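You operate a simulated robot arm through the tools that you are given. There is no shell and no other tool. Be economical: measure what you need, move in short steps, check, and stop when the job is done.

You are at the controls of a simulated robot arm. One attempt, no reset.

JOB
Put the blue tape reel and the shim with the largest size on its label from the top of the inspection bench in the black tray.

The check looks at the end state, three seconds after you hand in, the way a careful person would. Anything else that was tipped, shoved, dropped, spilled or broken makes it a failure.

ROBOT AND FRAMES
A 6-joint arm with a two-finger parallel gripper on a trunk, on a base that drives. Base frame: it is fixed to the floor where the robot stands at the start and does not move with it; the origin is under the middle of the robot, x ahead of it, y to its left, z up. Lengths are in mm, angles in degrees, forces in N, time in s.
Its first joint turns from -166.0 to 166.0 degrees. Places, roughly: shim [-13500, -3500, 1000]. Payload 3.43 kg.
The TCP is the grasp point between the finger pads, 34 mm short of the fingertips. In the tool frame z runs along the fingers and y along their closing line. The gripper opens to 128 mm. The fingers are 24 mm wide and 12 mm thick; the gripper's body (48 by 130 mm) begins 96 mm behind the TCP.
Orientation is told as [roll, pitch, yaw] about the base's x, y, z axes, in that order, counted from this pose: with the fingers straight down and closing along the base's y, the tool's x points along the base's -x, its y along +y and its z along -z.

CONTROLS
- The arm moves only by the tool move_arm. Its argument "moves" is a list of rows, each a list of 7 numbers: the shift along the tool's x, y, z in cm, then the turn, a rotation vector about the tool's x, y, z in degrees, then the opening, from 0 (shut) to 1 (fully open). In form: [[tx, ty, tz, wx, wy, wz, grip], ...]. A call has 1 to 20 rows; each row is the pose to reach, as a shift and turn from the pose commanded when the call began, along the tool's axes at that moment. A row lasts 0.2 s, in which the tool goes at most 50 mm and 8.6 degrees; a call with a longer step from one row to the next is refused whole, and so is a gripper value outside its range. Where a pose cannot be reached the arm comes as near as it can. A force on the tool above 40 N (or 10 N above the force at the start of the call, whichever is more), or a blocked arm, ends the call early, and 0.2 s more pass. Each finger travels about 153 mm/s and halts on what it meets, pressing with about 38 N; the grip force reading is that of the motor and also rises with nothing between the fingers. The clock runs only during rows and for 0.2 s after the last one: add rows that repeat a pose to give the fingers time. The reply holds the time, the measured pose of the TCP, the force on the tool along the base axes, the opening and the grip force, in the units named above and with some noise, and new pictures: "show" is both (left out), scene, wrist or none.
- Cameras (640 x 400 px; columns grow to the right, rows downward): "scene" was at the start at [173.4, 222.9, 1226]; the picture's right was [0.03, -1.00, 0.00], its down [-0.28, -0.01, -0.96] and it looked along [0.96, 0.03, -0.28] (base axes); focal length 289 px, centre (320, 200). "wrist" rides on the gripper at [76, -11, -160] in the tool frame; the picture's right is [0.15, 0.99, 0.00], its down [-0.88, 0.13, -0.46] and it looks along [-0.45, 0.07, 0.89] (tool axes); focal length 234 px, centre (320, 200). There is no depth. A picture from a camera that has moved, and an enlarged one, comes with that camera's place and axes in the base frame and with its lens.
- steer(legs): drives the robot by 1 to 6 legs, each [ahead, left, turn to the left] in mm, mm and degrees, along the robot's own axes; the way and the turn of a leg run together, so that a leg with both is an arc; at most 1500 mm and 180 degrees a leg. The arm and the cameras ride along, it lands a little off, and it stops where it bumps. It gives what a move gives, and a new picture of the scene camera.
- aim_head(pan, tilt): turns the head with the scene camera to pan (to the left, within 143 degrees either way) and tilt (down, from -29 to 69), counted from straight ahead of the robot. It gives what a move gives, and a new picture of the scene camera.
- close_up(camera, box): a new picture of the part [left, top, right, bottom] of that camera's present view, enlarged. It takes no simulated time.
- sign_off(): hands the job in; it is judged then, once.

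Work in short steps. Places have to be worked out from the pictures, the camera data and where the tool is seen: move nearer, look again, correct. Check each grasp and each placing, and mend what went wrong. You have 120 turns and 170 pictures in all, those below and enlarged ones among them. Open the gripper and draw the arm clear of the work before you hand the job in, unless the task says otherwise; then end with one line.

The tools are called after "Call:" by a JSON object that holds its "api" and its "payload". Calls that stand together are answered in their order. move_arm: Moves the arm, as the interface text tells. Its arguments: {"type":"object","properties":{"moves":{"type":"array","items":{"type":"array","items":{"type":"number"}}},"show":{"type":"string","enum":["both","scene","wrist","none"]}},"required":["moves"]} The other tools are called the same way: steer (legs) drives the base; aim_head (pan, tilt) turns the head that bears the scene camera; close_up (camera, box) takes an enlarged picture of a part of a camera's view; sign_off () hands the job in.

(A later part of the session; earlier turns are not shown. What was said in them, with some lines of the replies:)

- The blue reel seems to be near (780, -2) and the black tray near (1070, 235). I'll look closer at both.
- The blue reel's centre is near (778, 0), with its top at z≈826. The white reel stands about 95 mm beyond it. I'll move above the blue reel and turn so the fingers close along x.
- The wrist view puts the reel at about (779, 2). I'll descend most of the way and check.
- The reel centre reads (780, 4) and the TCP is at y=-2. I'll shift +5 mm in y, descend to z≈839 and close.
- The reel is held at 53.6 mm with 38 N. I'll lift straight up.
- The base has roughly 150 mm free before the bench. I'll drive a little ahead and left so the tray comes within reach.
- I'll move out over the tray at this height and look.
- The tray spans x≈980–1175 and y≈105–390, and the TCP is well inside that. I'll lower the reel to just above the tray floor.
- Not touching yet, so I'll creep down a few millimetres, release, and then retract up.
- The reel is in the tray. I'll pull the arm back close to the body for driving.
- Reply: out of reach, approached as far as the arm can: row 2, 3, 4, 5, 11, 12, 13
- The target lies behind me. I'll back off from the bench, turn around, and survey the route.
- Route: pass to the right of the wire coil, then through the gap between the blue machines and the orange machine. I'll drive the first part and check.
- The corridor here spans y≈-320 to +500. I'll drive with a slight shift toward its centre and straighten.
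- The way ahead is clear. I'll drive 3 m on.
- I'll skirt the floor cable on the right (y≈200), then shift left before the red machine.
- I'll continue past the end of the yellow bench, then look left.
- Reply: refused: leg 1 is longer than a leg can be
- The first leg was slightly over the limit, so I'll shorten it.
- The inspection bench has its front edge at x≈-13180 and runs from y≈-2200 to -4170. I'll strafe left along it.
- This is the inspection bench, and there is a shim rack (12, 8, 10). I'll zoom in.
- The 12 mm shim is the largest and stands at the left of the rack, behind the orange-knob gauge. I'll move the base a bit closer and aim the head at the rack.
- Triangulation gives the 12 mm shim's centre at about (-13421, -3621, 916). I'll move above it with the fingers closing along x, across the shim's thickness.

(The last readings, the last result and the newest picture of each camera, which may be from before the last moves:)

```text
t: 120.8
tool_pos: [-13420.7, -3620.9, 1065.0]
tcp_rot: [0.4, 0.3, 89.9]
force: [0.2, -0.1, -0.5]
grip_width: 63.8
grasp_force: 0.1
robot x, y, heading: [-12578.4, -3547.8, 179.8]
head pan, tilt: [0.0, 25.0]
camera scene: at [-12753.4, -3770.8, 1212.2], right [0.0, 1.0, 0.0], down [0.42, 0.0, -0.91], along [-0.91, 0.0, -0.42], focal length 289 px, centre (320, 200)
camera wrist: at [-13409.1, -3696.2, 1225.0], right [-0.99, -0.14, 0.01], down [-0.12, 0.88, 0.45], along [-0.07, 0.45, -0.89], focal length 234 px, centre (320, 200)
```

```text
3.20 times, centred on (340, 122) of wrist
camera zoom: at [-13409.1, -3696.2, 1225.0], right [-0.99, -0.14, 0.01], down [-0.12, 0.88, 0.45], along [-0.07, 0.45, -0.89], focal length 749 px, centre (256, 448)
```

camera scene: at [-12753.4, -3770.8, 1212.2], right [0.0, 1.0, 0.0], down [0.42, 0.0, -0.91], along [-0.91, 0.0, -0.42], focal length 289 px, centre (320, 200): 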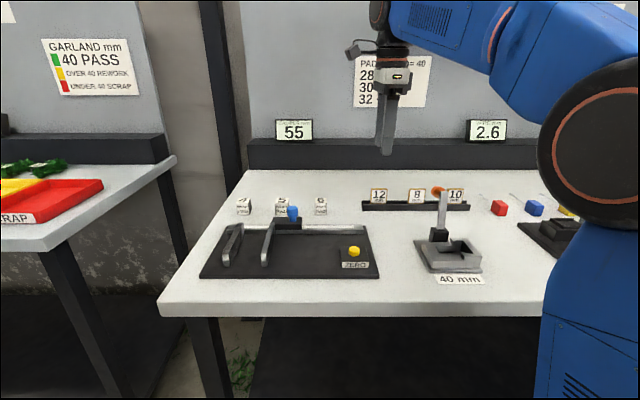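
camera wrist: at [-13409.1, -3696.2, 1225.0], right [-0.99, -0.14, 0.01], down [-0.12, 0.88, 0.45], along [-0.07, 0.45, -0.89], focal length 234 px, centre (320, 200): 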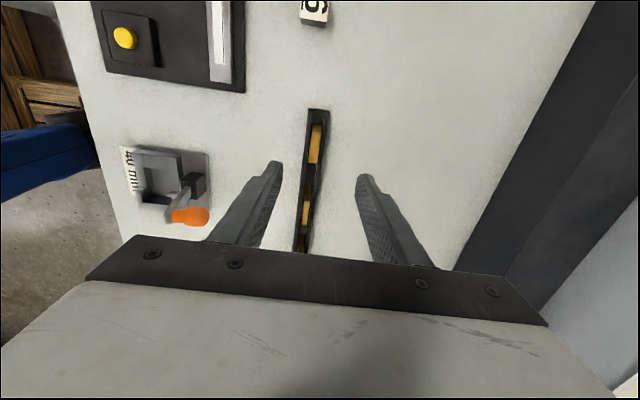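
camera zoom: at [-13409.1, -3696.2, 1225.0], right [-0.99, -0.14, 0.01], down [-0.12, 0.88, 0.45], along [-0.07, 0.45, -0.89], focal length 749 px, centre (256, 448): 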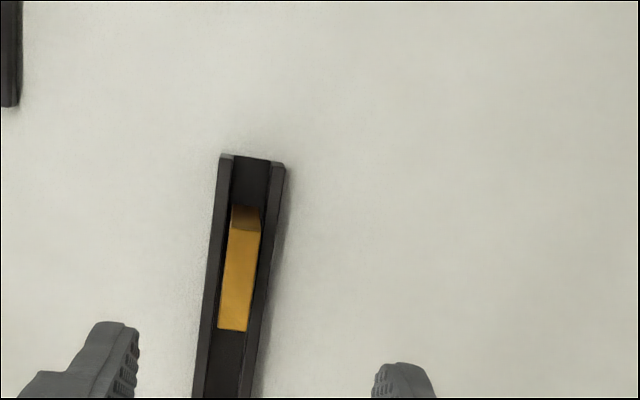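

The shim top is at z≈933, the rack top at ≈898, and the shim is about 12 mm thick at x≈-13417. I'll lower partway with a small x correction and recheck.

Call:
{"api": "move_arm", "payload": {"moves": [[0, -0.3, 3, 0, 0, 0, 0.5], [0, -0.3, 6, 0, 0, 0, 0.45], [0, -0.3, 8.5, 0, 0, 0, 0.4], [0, -0.3, 8.5, 0, 0, 0, 0.4]], "show": "wrist"}}

Call:
{"api": "close_up", "payload": {"camera": "wrist", "box": [240, 100, 400, 200]}}

Call:
{"api": "close_up", "payload": {"camera": "scene", "box": [340, 140, 500, 240]}}

```text
t: 121.8
tool_pos: [-13418.2, -3620.1, 979.7]
tcp_rot: [0.4, 0.2, 89.8]
force: [-0.3, 0.3, 0.8]
grip_width: 51.0
grasp_force: 0.0
robot x, y, heading: [-12578.1, -3552.7, 179.8]
head pan, tilt: [0.0, 25.0]
camera wrist: at [-13405.8, -3696.0, 1139.6], right [-0.99, -0.14, 0.01], down [-0.12, 0.88, 0.45], along [-0.07, 0.45, -0.89], focal length 234 px, centre (320, 200)
```

wrist: 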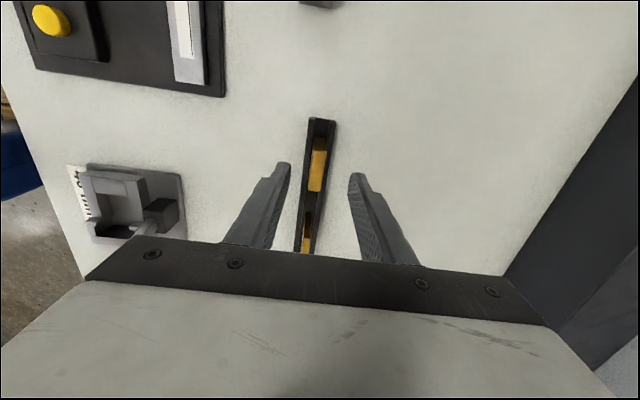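

```text
4.00 times, centred on (320, 150) of wrist
camera zoom: at [-13405.8, -3696.0, 1139.6], right [-0.99, -0.14, 0.01], down [-0.12, 0.88, 0.45], along [-0.07, 0.45, -0.89], focal length 937 px, centre (320, 400)
```

zoom: 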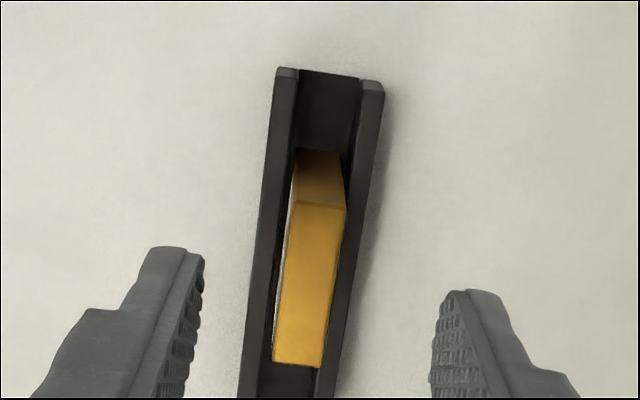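

```text
4.00 times, centred on (420, 190) of scene
camera zoom: at [-12753.4, -3770.8, 1212.2], right [0.0, 1.0, 0.0], down [0.42, 0.0, -0.91], along [-0.91, 0.0, -0.42], focal length 1158 px, centre (-80, 240)
```

zoom: 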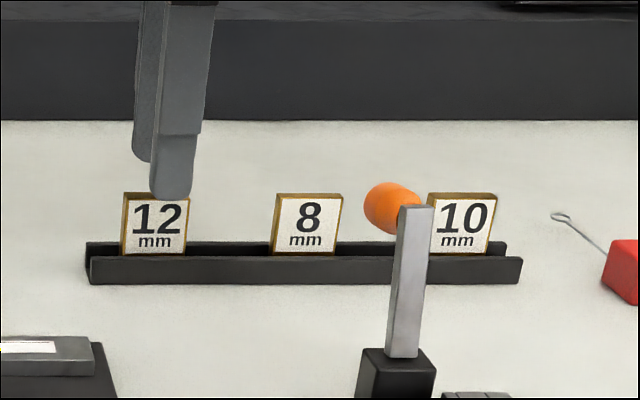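

Finger midpoint and shim agree to within 1–3 mm. I'll descend to z≈938 and close on the shim.

Call:
{"api": "move_arm", "payload": {"moves": [[0.2, 0, 2, 0, 0, 0, 0.4], [0.2, -0.05, 3.5, 0, 0, 0, 0.4], [0.2, -0.05, 4.2, 0, 0, 0, 0.4], [0.2, -0.05, 4.2, 0, 0, 0, 0.25], [0.2, -0.05, 4.2, 0, 0, 0, 0.15], [0.2, -0.05, 4.2, 0, 0, 0, 0.04], [0.2, -0.05, 4.2, 0, 0, 0, 0.04], [0.2, -0.05, 4.2, 0, 0, 0, 0.04]], "show": "wrist"}}

Call:
{"api": "close_up", "payload": {"camera": "scene", "box": [340, 140, 500, 240]}}

```text
t: 123.6
tool_pos: [-13417.5, -3621.8, 939.1]
tcp_rot: [0.5, 0.1, 89.9]
force: [8.4, -0.2, -0.1]
grip_width: 11.3
grasp_force: 37.9
robot x, y, heading: [-12580.1, -3547.1, 179.8]
head pan, tilt: [0.0, 25.0]
camera wrist: at [-13405.0, -3697.7, 1098.3], right [-0.99, -0.14, 0.01], down [-0.12, 0.88, 0.45], along [-0.07, 0.45, -0.89], focal length 234 px, centre (320, 200)
```

wrist: 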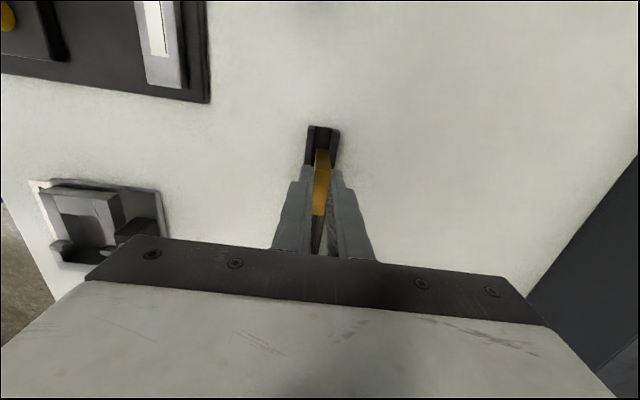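

```text
4.00 times, centred on (420, 190) of scene
camera zoom: at [-12753.1, -3770.8, 1212.2], right [0.0, 1.0, 0.0], down [0.42, 0.0, -0.91], along [-0.91, 0.0, -0.42], focal length 1158 px, centre (-80, 240)
```

zoom: 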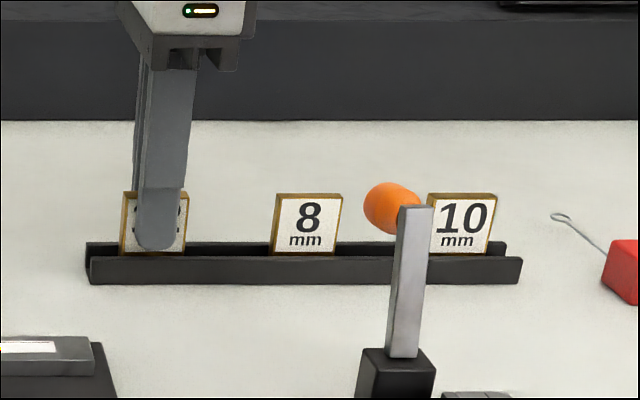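

The shim is gripped, with an 8 N sideways reaction in +x. I'll relieve it by about 1 mm and lift slowly straight up.

Call:
{"api": "move_arm", "payload": {"moves": [[0, -0.1, 0, 0, 0, 0, 0.04], [0, -0.1, -0.6, 0, 0, 0, 0.04], [0, -0.1, -1.2, 0, 0, 0, 0.04], [0, -0.1, -2, 0, 0, 0, 0.04], [0, -0.1, -3.5, 0, 0, 0, 0.04], [0, -0.1, -5, 0, 0, 0, 0.04], [0, -0.1, -8, 0, 0, 0, 0.04], [0, -0.1, -8, 0, 0, 0, 0.04]], "show": "wrist"}}

Call:
{"api": "close_up", "payload": {"camera": "scene", "box": [340, 140, 500, 240]}}

```text
t: 125.4
tool_pos: [-13416.6, -3621.0, 1018.4]
tcp_rot: [0.4, 0.2, 89.9]
force: [-0.1, 0.9, -1.5]
grip_width: 11.2
grasp_force: 37.7
robot x, y, heading: [-12578.0, -3551.4, 179.7]
head pan, tilt: [0.0, 25.0]
camera wrist: at [-13404.3, -3697.2, 1178.4], right [-0.99, -0.14, 0.01], down [-0.12, 0.88, 0.45], along [-0.07, 0.45, -0.89], focal length 234 px, centre (320, 200)
```

wrist: 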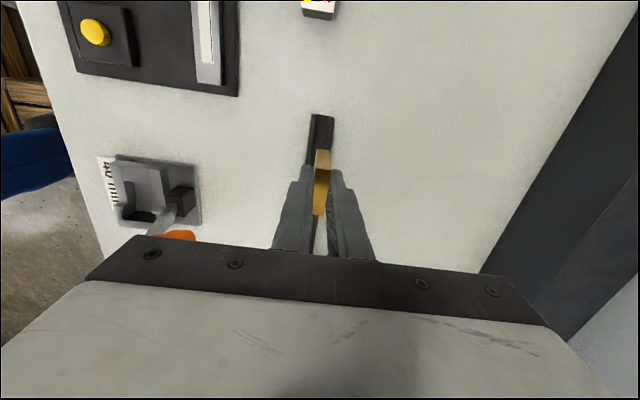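

```text
4.00 times, centred on (420, 190) of scene
camera zoom: at [-12753.4, -3770.8, 1212.2], right [0.0, 1.0, 0.0], down [0.42, 0.0, -0.91], along [-0.91, 0.0, -0.42], focal length 1158 px, centre (-80, 240)
```

zoom: 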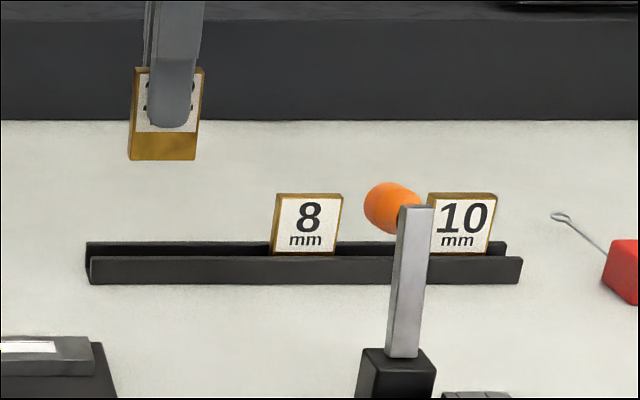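

The shim is lifted and the rack is undisturbed. I'll raise and retract the arm to the driving pose.

Call:
{"api": "move_arm", "payload": {"moves": [[0, 0, -4, 0, 0, 0, 0.04], [0, 0, -8, 0, 0, 0, 0.04], [0, 0, -12, 0, 0, 0, 0.04], [-0.7, -4.5, -12.4, 0, 0, 0, 0.04], [-1.5, -9, -12.4, 0, 0, 0, 0.04], [-2.3, -13.5, -12.4, 0, 0, 0, 0.04], [-3.1, -18, -12.4, 0, 0, 0, 0.04], [-3.9, -22.5, -12.4, 0, 0, 0, 0.04], [-4.7, -27, -12.4, 0, 0, 0, 0.04], [-5.5, -31.5, -12.4, 0, 0, 0, 0.04], [-5.5, -35, -12.4, 0, 0, 0, 0.04], [-5.5, -35, -12.4, 0, 0, 0, 0.04]], "show": "wrist"}}

```text
t: 128.0
tool_pos: [-13065.5, -3567.7, 1138.7]
tcp_rot: [0.4, 0.2, 89.7]
force: [-0.1, -0.3, -0.7]
grip_width: 11.5
grasp_force: 38.0
robot x, y, heading: [-12584.5, -3552.9, 179.6]
head pan, tilt: [0.0, 25.0]
camera wrist: at [-13052.9, -3643.0, 1299.0], right [-0.99, -0.14, 0.01], down [-0.12, 0.88, 0.45], along [-0.07, 0.45, -0.89], focal length 234 px, centre (320, 200)
```

wrist: 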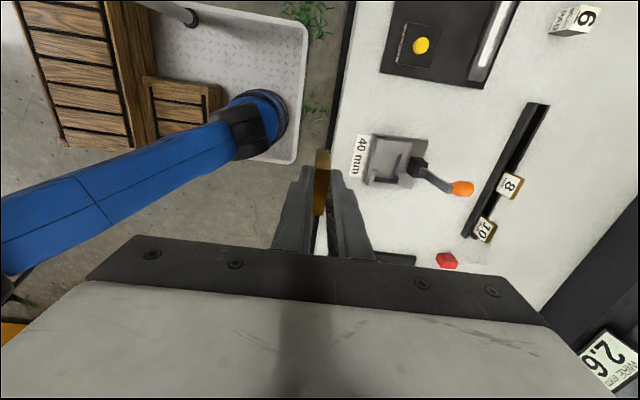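

I'll drive back the way I came: back off, strafe right along the bench, then turn in the open area.

Call:
{"api": "steer", "payload": {"legs": [[-220, 0, 0], [0, -1450, 0], [0, -600, 0], [0, 0, 180]]}}

Call:
{"api": "aim_head", "payload": {"pan": 0, "tilt": 12}}

```text
t: 146.9
tool_pos: [-11867.2, -1481.5, 1139.3]
tcp_rot: [0.4, 0.2, -91.5]
force: [-0.4, 0.0, -1.2]
grip_width: 11.4
grasp_force: 37.9
robot x, y, heading: [-12350.8, -1486.0, -1.4]
head pan, tilt: [0.0, 25.0]
camera scene: at [-12174.9, -1270.2, 1212.2], right [-0.03, -1.0, 0.0], down [-0.42, 0.01, -0.91], along [0.91, -0.02, -0.42], focal length 289 px, centre (320, 200)
```

scene: 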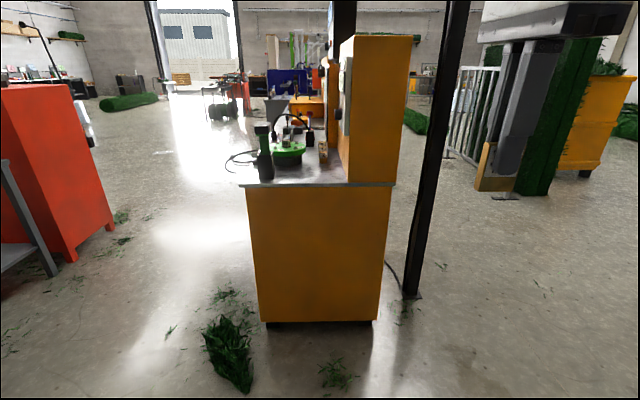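

```text
t: 147.6
tool_pos: [-11867.4, -1479.9, 1140.0]
tcp_rot: [0.4, 0.2, -91.5]
force: [-0.9, -0.3, -0.9]
grip_width: 11.3
grasp_force: 38.1
robot x, y, heading: [-12353.6, -1483.4, -1.5]
head pan, tilt: [0.0, 12.0]
camera scene: at [-12173.8, -1270.2, 1233.3], right [-0.03, -1.0, 0.0], down [-0.21, 0.01, -0.98], along [0.98, -0.03, -0.21], focal length 289 px, centre (320, 200)
```

scene: 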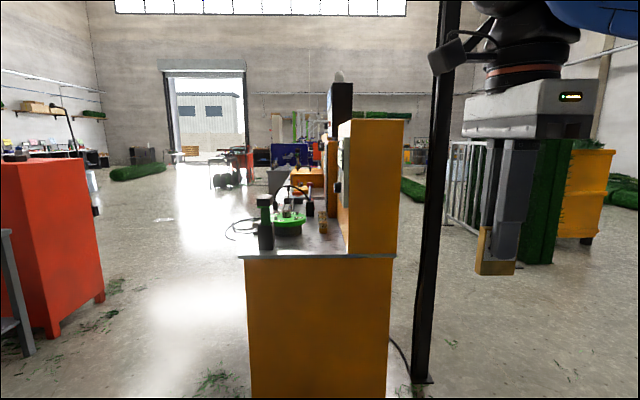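

I'll strafe left to y≈-270, then drive forward between the yellow bench and the red machine.

Call:
{"api": "steer", "payload": {"legs": [[0, 1210, 1.5], [1450, 0, 0], [1250, 60, 0]]}}

```text
t: 166.5
tool_pos: [-9166.8, -98.4, 1138.5]
tcp_rot: [0.3, 0.3, -87.9]
force: [0.6, -0.2, -1.7]
grip_width: 11.4
grasp_force: 37.8
robot x, y, heading: [-9652.1, -133.2, 2.0]
head pan, tilt: [0.0, 12.0]
camera scene: at [-9486.7, 91.9, 1233.3], right [0.04, -1.0, 0.0], down [-0.21, -0.01, -0.98], along [0.98, 0.04, -0.21], focal length 289 px, centre (320, 200)
```

scene: 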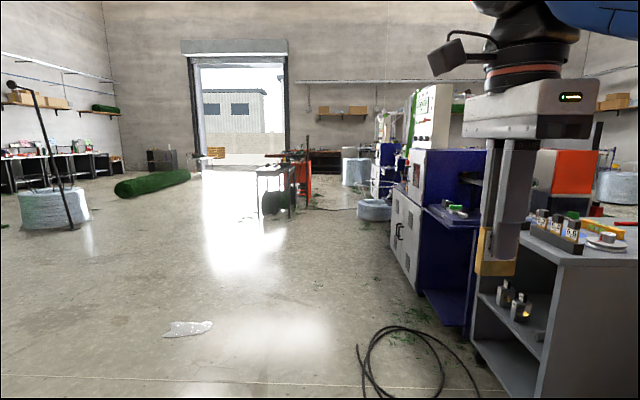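

I'll shift left to y≈250 to clear the floor cable and drive on to x≈-7000.

Call:
{"api": "steer", "payload": {"legs": [[450, 370, -2], [1500, 0, 0], [700, 0, 0]]}}

```text
t: 180.2
tool_pos: [-6541.3, 288.5, 1139.4]
tcp_rot: [0.3, 0.2, -89.3]
force: [-0.1, -0.3, -1.0]
grip_width: 11.3
grasp_force: 38.3
robot x, y, heading: [-7021.1, 264.7, 0.7]
head pan, tilt: [0.0, 12.0]
camera scene: at [-6854.7, 486.3, 1233.3], right [0.01, -1.0, 0.0], down [-0.21, 0.0, -0.98], along [0.98, 0.01, -0.21], focal length 289 px, centre (320, 200)
```

scene: 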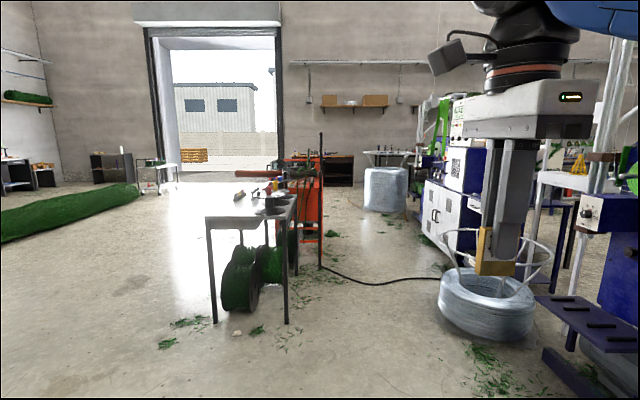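

I'll move back to y≈95 and head through the corridor.

Call:
{"api": "steer", "payload": {"legs": [[1450, -190, -0.7], [1400, 0, 0]]}}

```text
t: 194.0
tool_pos: [-3690.2, 114.8, 1139.4]
tcp_rot: [0.4, 0.2, -89.4]
force: [0.2, -0.2, -1.6]
grip_width: 11.4
grasp_force: 37.9
robot x, y, heading: [-4172.1, 90.1, 0.5]
head pan, tilt: [0.0, 12.0]
camera scene: at [-4004.4, 314.1, 1233.3], right [0.01, -1.0, 0.0], down [-0.21, 0.0, -0.98], along [0.98, 0.01, -0.21], focal length 289 px, centre (320, 200)
```

scene: 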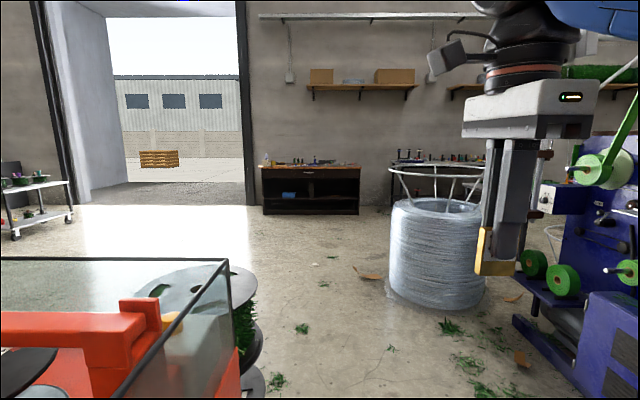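

I'll retrace past the orange machine and the coil with a slight drift left.

Call:
{"api": "steer", "payload": {"legs": [[1400, 80, 0], [1450, 0, -0.5]]}}

```text
t: 207.9
tool_pos: [-827.0, 198.7, 1140.2]
tcp_rot: [0.4, 0.2, -90.4]
force: [0.3, 0.0, -1.6]
grip_width: 11.3
grasp_force: 37.9
robot x, y, heading: [-1313.9, 184.2, -0.1]
head pan, tilt: [0.0, 12.0]
camera scene: at [-1137.6, 402.5, 1233.3], right [-0.01, -1.0, 0.0], down [-0.21, 0.0, -0.98], along [0.98, -0.01, -0.21], focal length 289 px, centre (320, 200)
```

scene: 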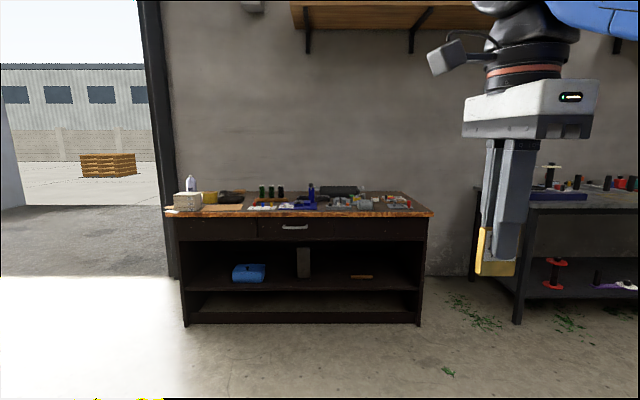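

I'll approach the home bench to the same spot as before (x≈100, y≈213).

Call:
{"api": "steer", "payload": {"legs": [[1000, 25, 0], [395, 5, 0]]}}

Call:
{"api": "aim_head", "payload": {"pan": -5, "tilt": 22}}

```text
t: 215.1
tool_pos: [563.3, 204.1, 1139.5]
tcp_rot: [0.4, 0.3, -91.1]
force: [-0.4, 1.0, -1.5]
grip_width: 11.2
grasp_force: 37.9
robot x, y, heading: [78.4, 195.6, -1.2]
head pan, tilt: [0.0, 12.0]
camera scene: at [255.2, 412.1, 1233.3], right [-0.02, -1.0, 0.0], down [-0.21, 0.0, -0.98], along [0.98, -0.02, -0.21], focal length 289 px, centre (320, 200)
```

scene: 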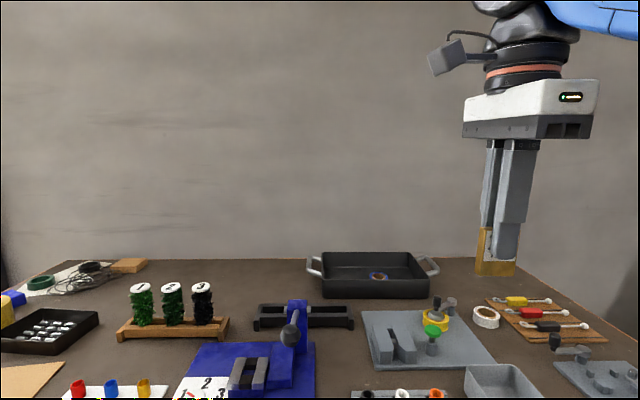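

```text
t: 215.8
tool_pos: [563.1, 203.4, 1138.3]
tcp_rot: [0.4, 0.2, -91.0]
force: [-0.1, 0.6, -1.4]
grip_width: 11.3
grasp_force: 37.7
robot x, y, heading: [77.3, 197.3, -1.2]
head pan, tilt: [-5.0, 22.0]
camera scene: at [254.3, 404.1, 1217.1], right [-0.11, -0.99, 0.0], down [-0.37, 0.04, -0.93], along [0.92, -0.1, -0.37], focal length 289 px, centre (320, 200)
```

scene: 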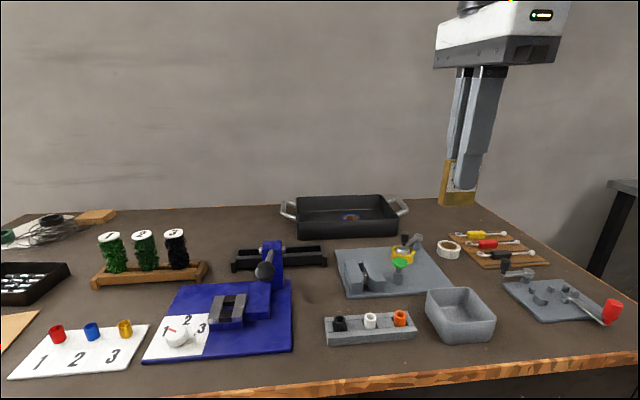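

I'll nudge the base slightly ahead and left for reach into the tray's left half.

Call:
{"api": "steer", "payload": {"legs": [[30, 85, 1.2]]}}

```text
t: 216.9
tool_pos: [594.1, 302.2, 1139.1]
tcp_rot: [0.4, 0.2, -89.9]
force: [0.0, 0.5, -1.2]
grip_width: 11.7
grasp_force: 38.0
robot x, y, heading: [109.8, 281.6, 0.1]
head pan, tilt: [-5.0, 22.0]
camera scene: at [280.4, 494.0, 1217.0], right [-0.08, -1.0, 0.0], down [-0.37, 0.03, -0.93], along [0.92, -0.08, -0.37], focal length 289 px, centre (320, 200)
```

scene: 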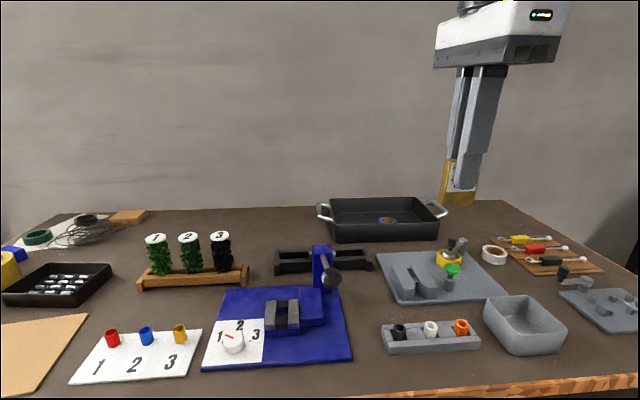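

I'll extend over the tray at z≈1040.

Call:
{"api": "move_arm", "payload": {"moves": [[0.2, 4.6, 1, 0, 0, 0, 0.04], [0.4, 9.2, 2, 0, 0, 0, 0.04], [0.6, 13.8, 3, 0, 0, 0, 0.04], [0.8, 18.4, 4, 0, 0, 0, 0.04], [1, 23, 5, 0, 0, 0, 0.04], [1.1, 27.6, 6, 0, 0, 0, 0.04], [1.2, 32.2, 7, 0, 0, 0, 0.04], [1.3, 36.8, 8, 0, 0, 0, 0.04], [1.3, 41.4, 9, 0, 0, 0, 0.04], [1.3, 46.1, 10, 0, 0, 0, 0.04], [1.3, 46.1, 10, 0, 0, 0, 0.04]]}}

```text
t: 219.3
tool_pos: [1055.9, 314.9, 1041.7]
tcp_rot: [0.4, 0.2, -89.8]
force: [-0.7, -1.1, -1.5]
grip_width: 11.3
grasp_force: 38.4
robot x, y, heading: [107.6, 283.2, 0.1]
head pan, tilt: [-5.0, 22.0]
camera scene: at [280.4, 494.1, 1217.0], right [-0.08, -1.0, 0.0], down [-0.37, 0.03, -0.93], along [0.92, -0.08, -0.37], focal length 289 px, centre (320, 200)
camera wrist: at [1043.9, 389.8, 1201.9], right [0.99, 0.15, 0.01], down [0.13, -0.88, 0.45], along [0.07, -0.45, -0.89], focal length 234 px, centre (320, 200)
```

scene: 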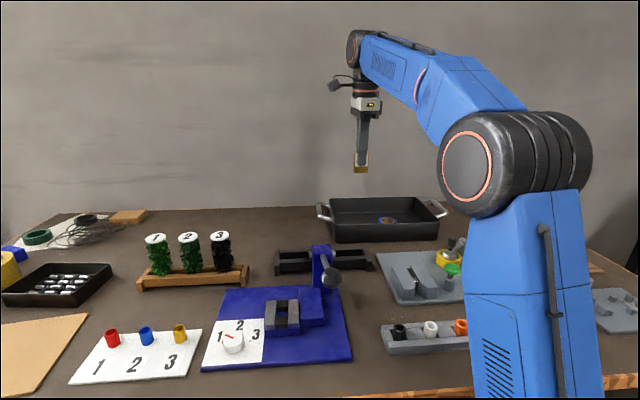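
wrist: 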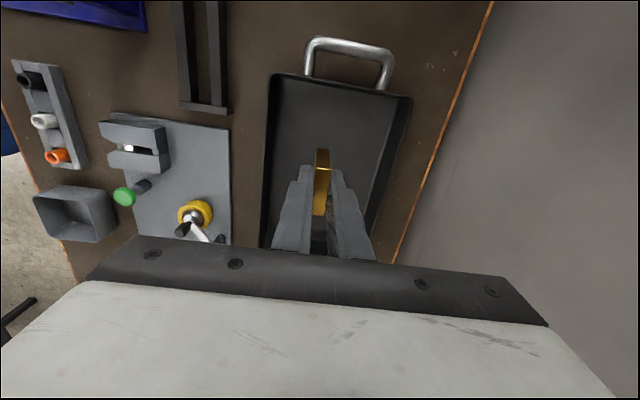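

The shim is over the tray's left half, clear of the reel. I'll lower to just above the floor.

Call:
{"api": "move_arm", "payload": {"moves": [[0, 0, 4, 0, 0, 0, 0.04], [0, 0, 8, 0, 0, 0, 0.04], [0, 0, 11.5, 0, 0, 0, 0.04], [0, 0, 14.5, 0, 0, 0, 0.04], [0, 0, 16.2, 0, 0, 0, 0.04], [0, 0, 16.8, 0, 0, 0, 0.04], [0, 0, 16.8, 0, 0, 0, 0.04]], "show": "wrist"}}

Call:
{"api": "close_up", "payload": {"camera": "scene", "box": [300, 150, 460, 250]}}

```text
t: 220.9
tool_pos: [1056.6, 315.8, 874.6]
tcp_rot: [0.5, 0.3, -89.9]
force: [-0.3, -0.6, -2.1]
grip_width: 11.2
grasp_force: 37.6
robot x, y, heading: [113.4, 278.9, 0.2]
head pan, tilt: [-5.0, 22.0]
camera wrist: at [1044.3, 391.2, 1034.0], right [0.99, 0.15, 0.01], down [0.13, -0.88, 0.45], along [0.07, -0.45, -0.89], focal length 234 px, centre (320, 200)
```

wrist: 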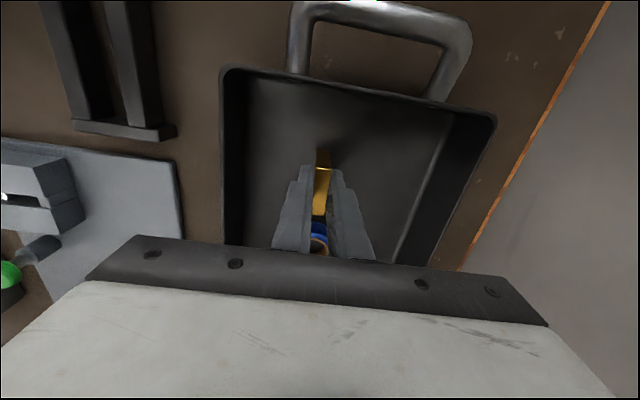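

```text
4.00 times, centred on (380, 200) of scene
camera zoom: at [280.4, 494.1, 1217.0], right [-0.08, -1.0, 0.0], down [-0.37, 0.03, -0.93], along [0.92, -0.08, -0.37], focal length 1158 px, centre (80, 200)
```

zoom: 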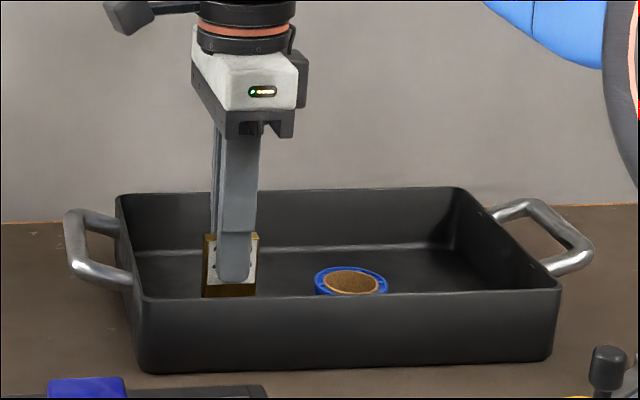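

I'll creep down in small steps until contact, watching the force.

Call:
{"api": "move_arm", "payload": {"moves": [[0, 0, 0.3, 0, 0, 0, 0.04], [0, 0, 0.6, 0, 0, 0, 0.04], [0, 0, 0.9, 0, 0, 0, 0.04], [0, 0, 1.0, 0, 0, 0, 0.04], [0, 0, 1.1, 0, 0, 0, 0.04], [0, 0, 1.2, 0, 0, 0, 0.04], [0, 0, 1.2, 0, 0, 0, 0.04]], "show": "none"}}

Call:
{"api": "close_up", "payload": {"camera": "scene", "box": [320, 190, 400, 240]}}

```text
t: 222.6
tool_pos: [1057.6, 316.2, 862.1]
tcp_rot: [0.4, 0.2, -89.8]
force: [-1.0, -0.3, -0.6]
grip_width: 11.1
grasp_force: 37.9
robot x, y, heading: [107.2, 285.1, -0.1]
head pan, tilt: [-5.0, 22.0]
```

```text
8.00 times, centred on (360, 215) of scene
camera zoom: at [280.5, 494.1, 1217.0], right [-0.08, -1.0, 0.0], down [-0.37, 0.03, -0.93], along [0.92, -0.08, -0.37], focal length 2316 px, centre (0, 80)
```

zoom: 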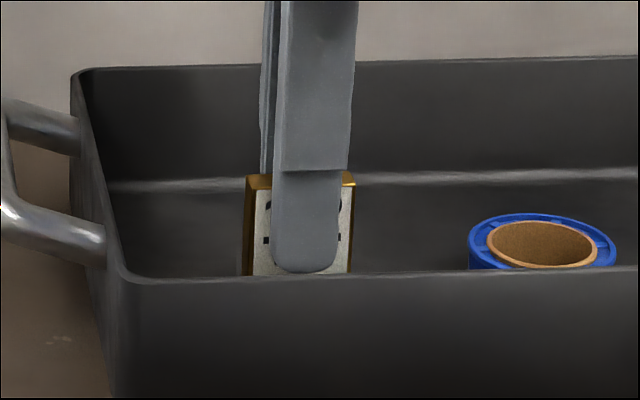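

Call:
{"api": "move_arm", "payload": {"moves": [[0, 0, 0.1, 0, 0, 0, 0.04], [0, 0, 0.2, 0, 0, 0, 0.04], [0, 0, 0.3, 0, 0, 0, 0.04], [0, 0, 0.4, 0, 0, 0, 0.04], [0, 0, 0.4, 0, 0, 0, 0.04]], "show": "none"}}

```text
t: 223.8
tool_pos: [1056.3, 317.0, 860.0]
tcp_rot: [0.6, 0.1, -90.0]
force: [9.7, -1.0, 31.0]
grip_width: 11.4
grasp_force: 37.8
robot x, y, heading: [107.7, 280.7, 0.1]
head pan, tilt: [-5.0, 22.0]
```

Contact at z≈860 (31 N). I'll ease up 2 mm, open gently, and lift away.

Call:
{"api": "move_arm", "payload": {"moves": [[0, 0, -0.15, 0, 0, 0, 0.04], [0, 0, -0.2, 0, 0, 0, 0.04], [0, 0, -0.2, 0, 0, 0, 0.15], [0, 0, -0.2, 0, 0, 0, 0.3], [0, 0, -0.2, 0, 0, 0, 0.45], [0, 0, -0.2, 0, 0, 0, 0.45], [0, 0, -3, 0, 0, 0, 0.45], [0, 0, -7, 0, 0, 0, 0.45], [0, 0, -11, 0, 0, 0, 0.45], [0, 0, -15, 0, 0, 0, 0.45], [0, 0, -19, 0, 0, 0, 0.45], [0, 0, -19, 0, 0, 0, 0.45]]}}

Call:
{"api": "close_up", "payload": {"camera": "scene", "box": [300, 160, 460, 260]}}

```text
t: 226.3
tool_pos: [1054.7, 315.4, 1048.9]
tcp_rot: [0.4, 0.1, -89.9]
force: [-0.3, -0.5, -0.5]
grip_width: 57.5
grasp_force: 0.1
robot x, y, heading: [105.8, 283.2, 0.2]
head pan, tilt: [-5.0, 22.0]
camera scene: at [280.4, 494.1, 1217.0], right [-0.08, -1.0, 0.0], down [-0.37, 0.03, -0.93], along [0.92, -0.08, -0.37], focal length 289 px, centre (320, 200)
camera wrist: at [1042.5, 390.4, 1208.7], right [0.99, 0.15, 0.01], down [0.13, -0.88, 0.45], along [0.07, -0.45, -0.89], focal length 234 px, centre (320, 200)
```

scene: 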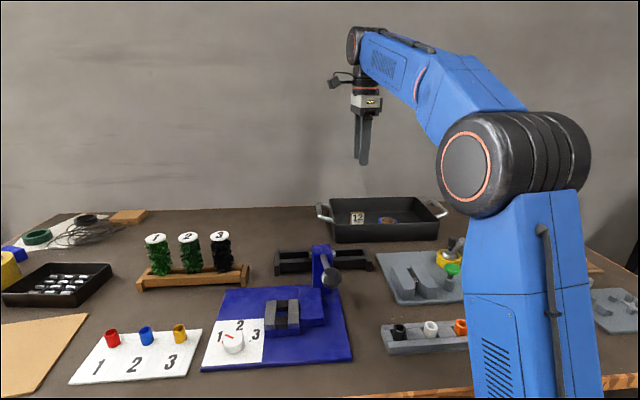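
wrist: 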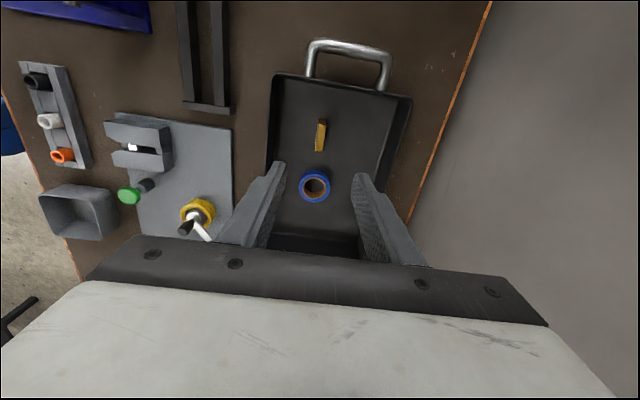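

```text
4.00 times, centred on (380, 210) of scene
camera zoom: at [280.4, 494.1, 1217.0], right [-0.08, -1.0, 0.0], down [-0.37, 0.03, -0.93], along [0.92, -0.08, -0.37], focal length 1158 px, centre (80, 160)
```

zoom: 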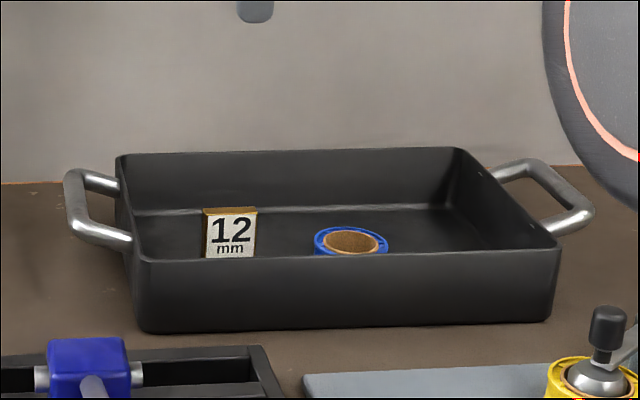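

Both items rest in the tray, with the shim standing upright. I'll draw the arm back clear with the gripper open.

Call:
{"api": "move_arm", "payload": {"moves": [[0, -4.5, -2, 0, 0, 0, 0.6], [0, -9, -4, 0, 0, 0, 0.8], [0, -13.5, -6, 0, 0, 0, 1], [0, -18, -8, 0, 0, 0, 1], [0, -22.5, -9, 0, 0, 0, 1], [0, -27, -9, 0, 0, 0, 1], [0, -31.5, -9, 0, 0, 0, 1], [0, -36, -9, 0, 0, 0, 1], [0, -40, -9, 0, 0, 0, 1], [0, -40, -9, 0, 0, 0, 1]], "show": "scene"}}

```text
t: 228.6
tool_pos: [655.2, 314.1, 1136.5]
tcp_rot: [0.4, 0.0, -89.9]
force: [0.1, -0.2, 0.4]
grip_width: 128.0
grasp_force: 0.0
robot x, y, heading: [107.5, 281.2, 0.1]
head pan, tilt: [-5.0, 22.0]
camera scene: at [280.4, 494.0, 1217.0], right [-0.08, -1.0, 0.0], down [-0.37, 0.03, -0.93], along [0.92, -0.08, -0.37], focal length 289 px, centre (320, 200)
```

scene: 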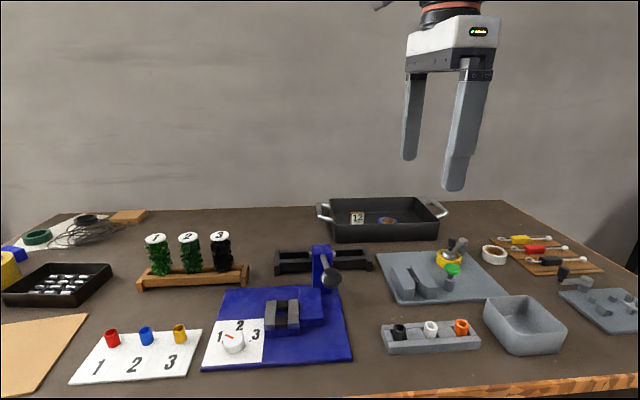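

The arm is clear, the gripper is open, and nothing else on the bench looks disturbed, so I'm handing in.

Call:
{"api": "sign_off", "payload": {}}

```text
The job is handed in.
```

The blue tape reel and the 12 mm shim, the largest size in the rack, are both in the black tray, and I saw nothing else disturbed.
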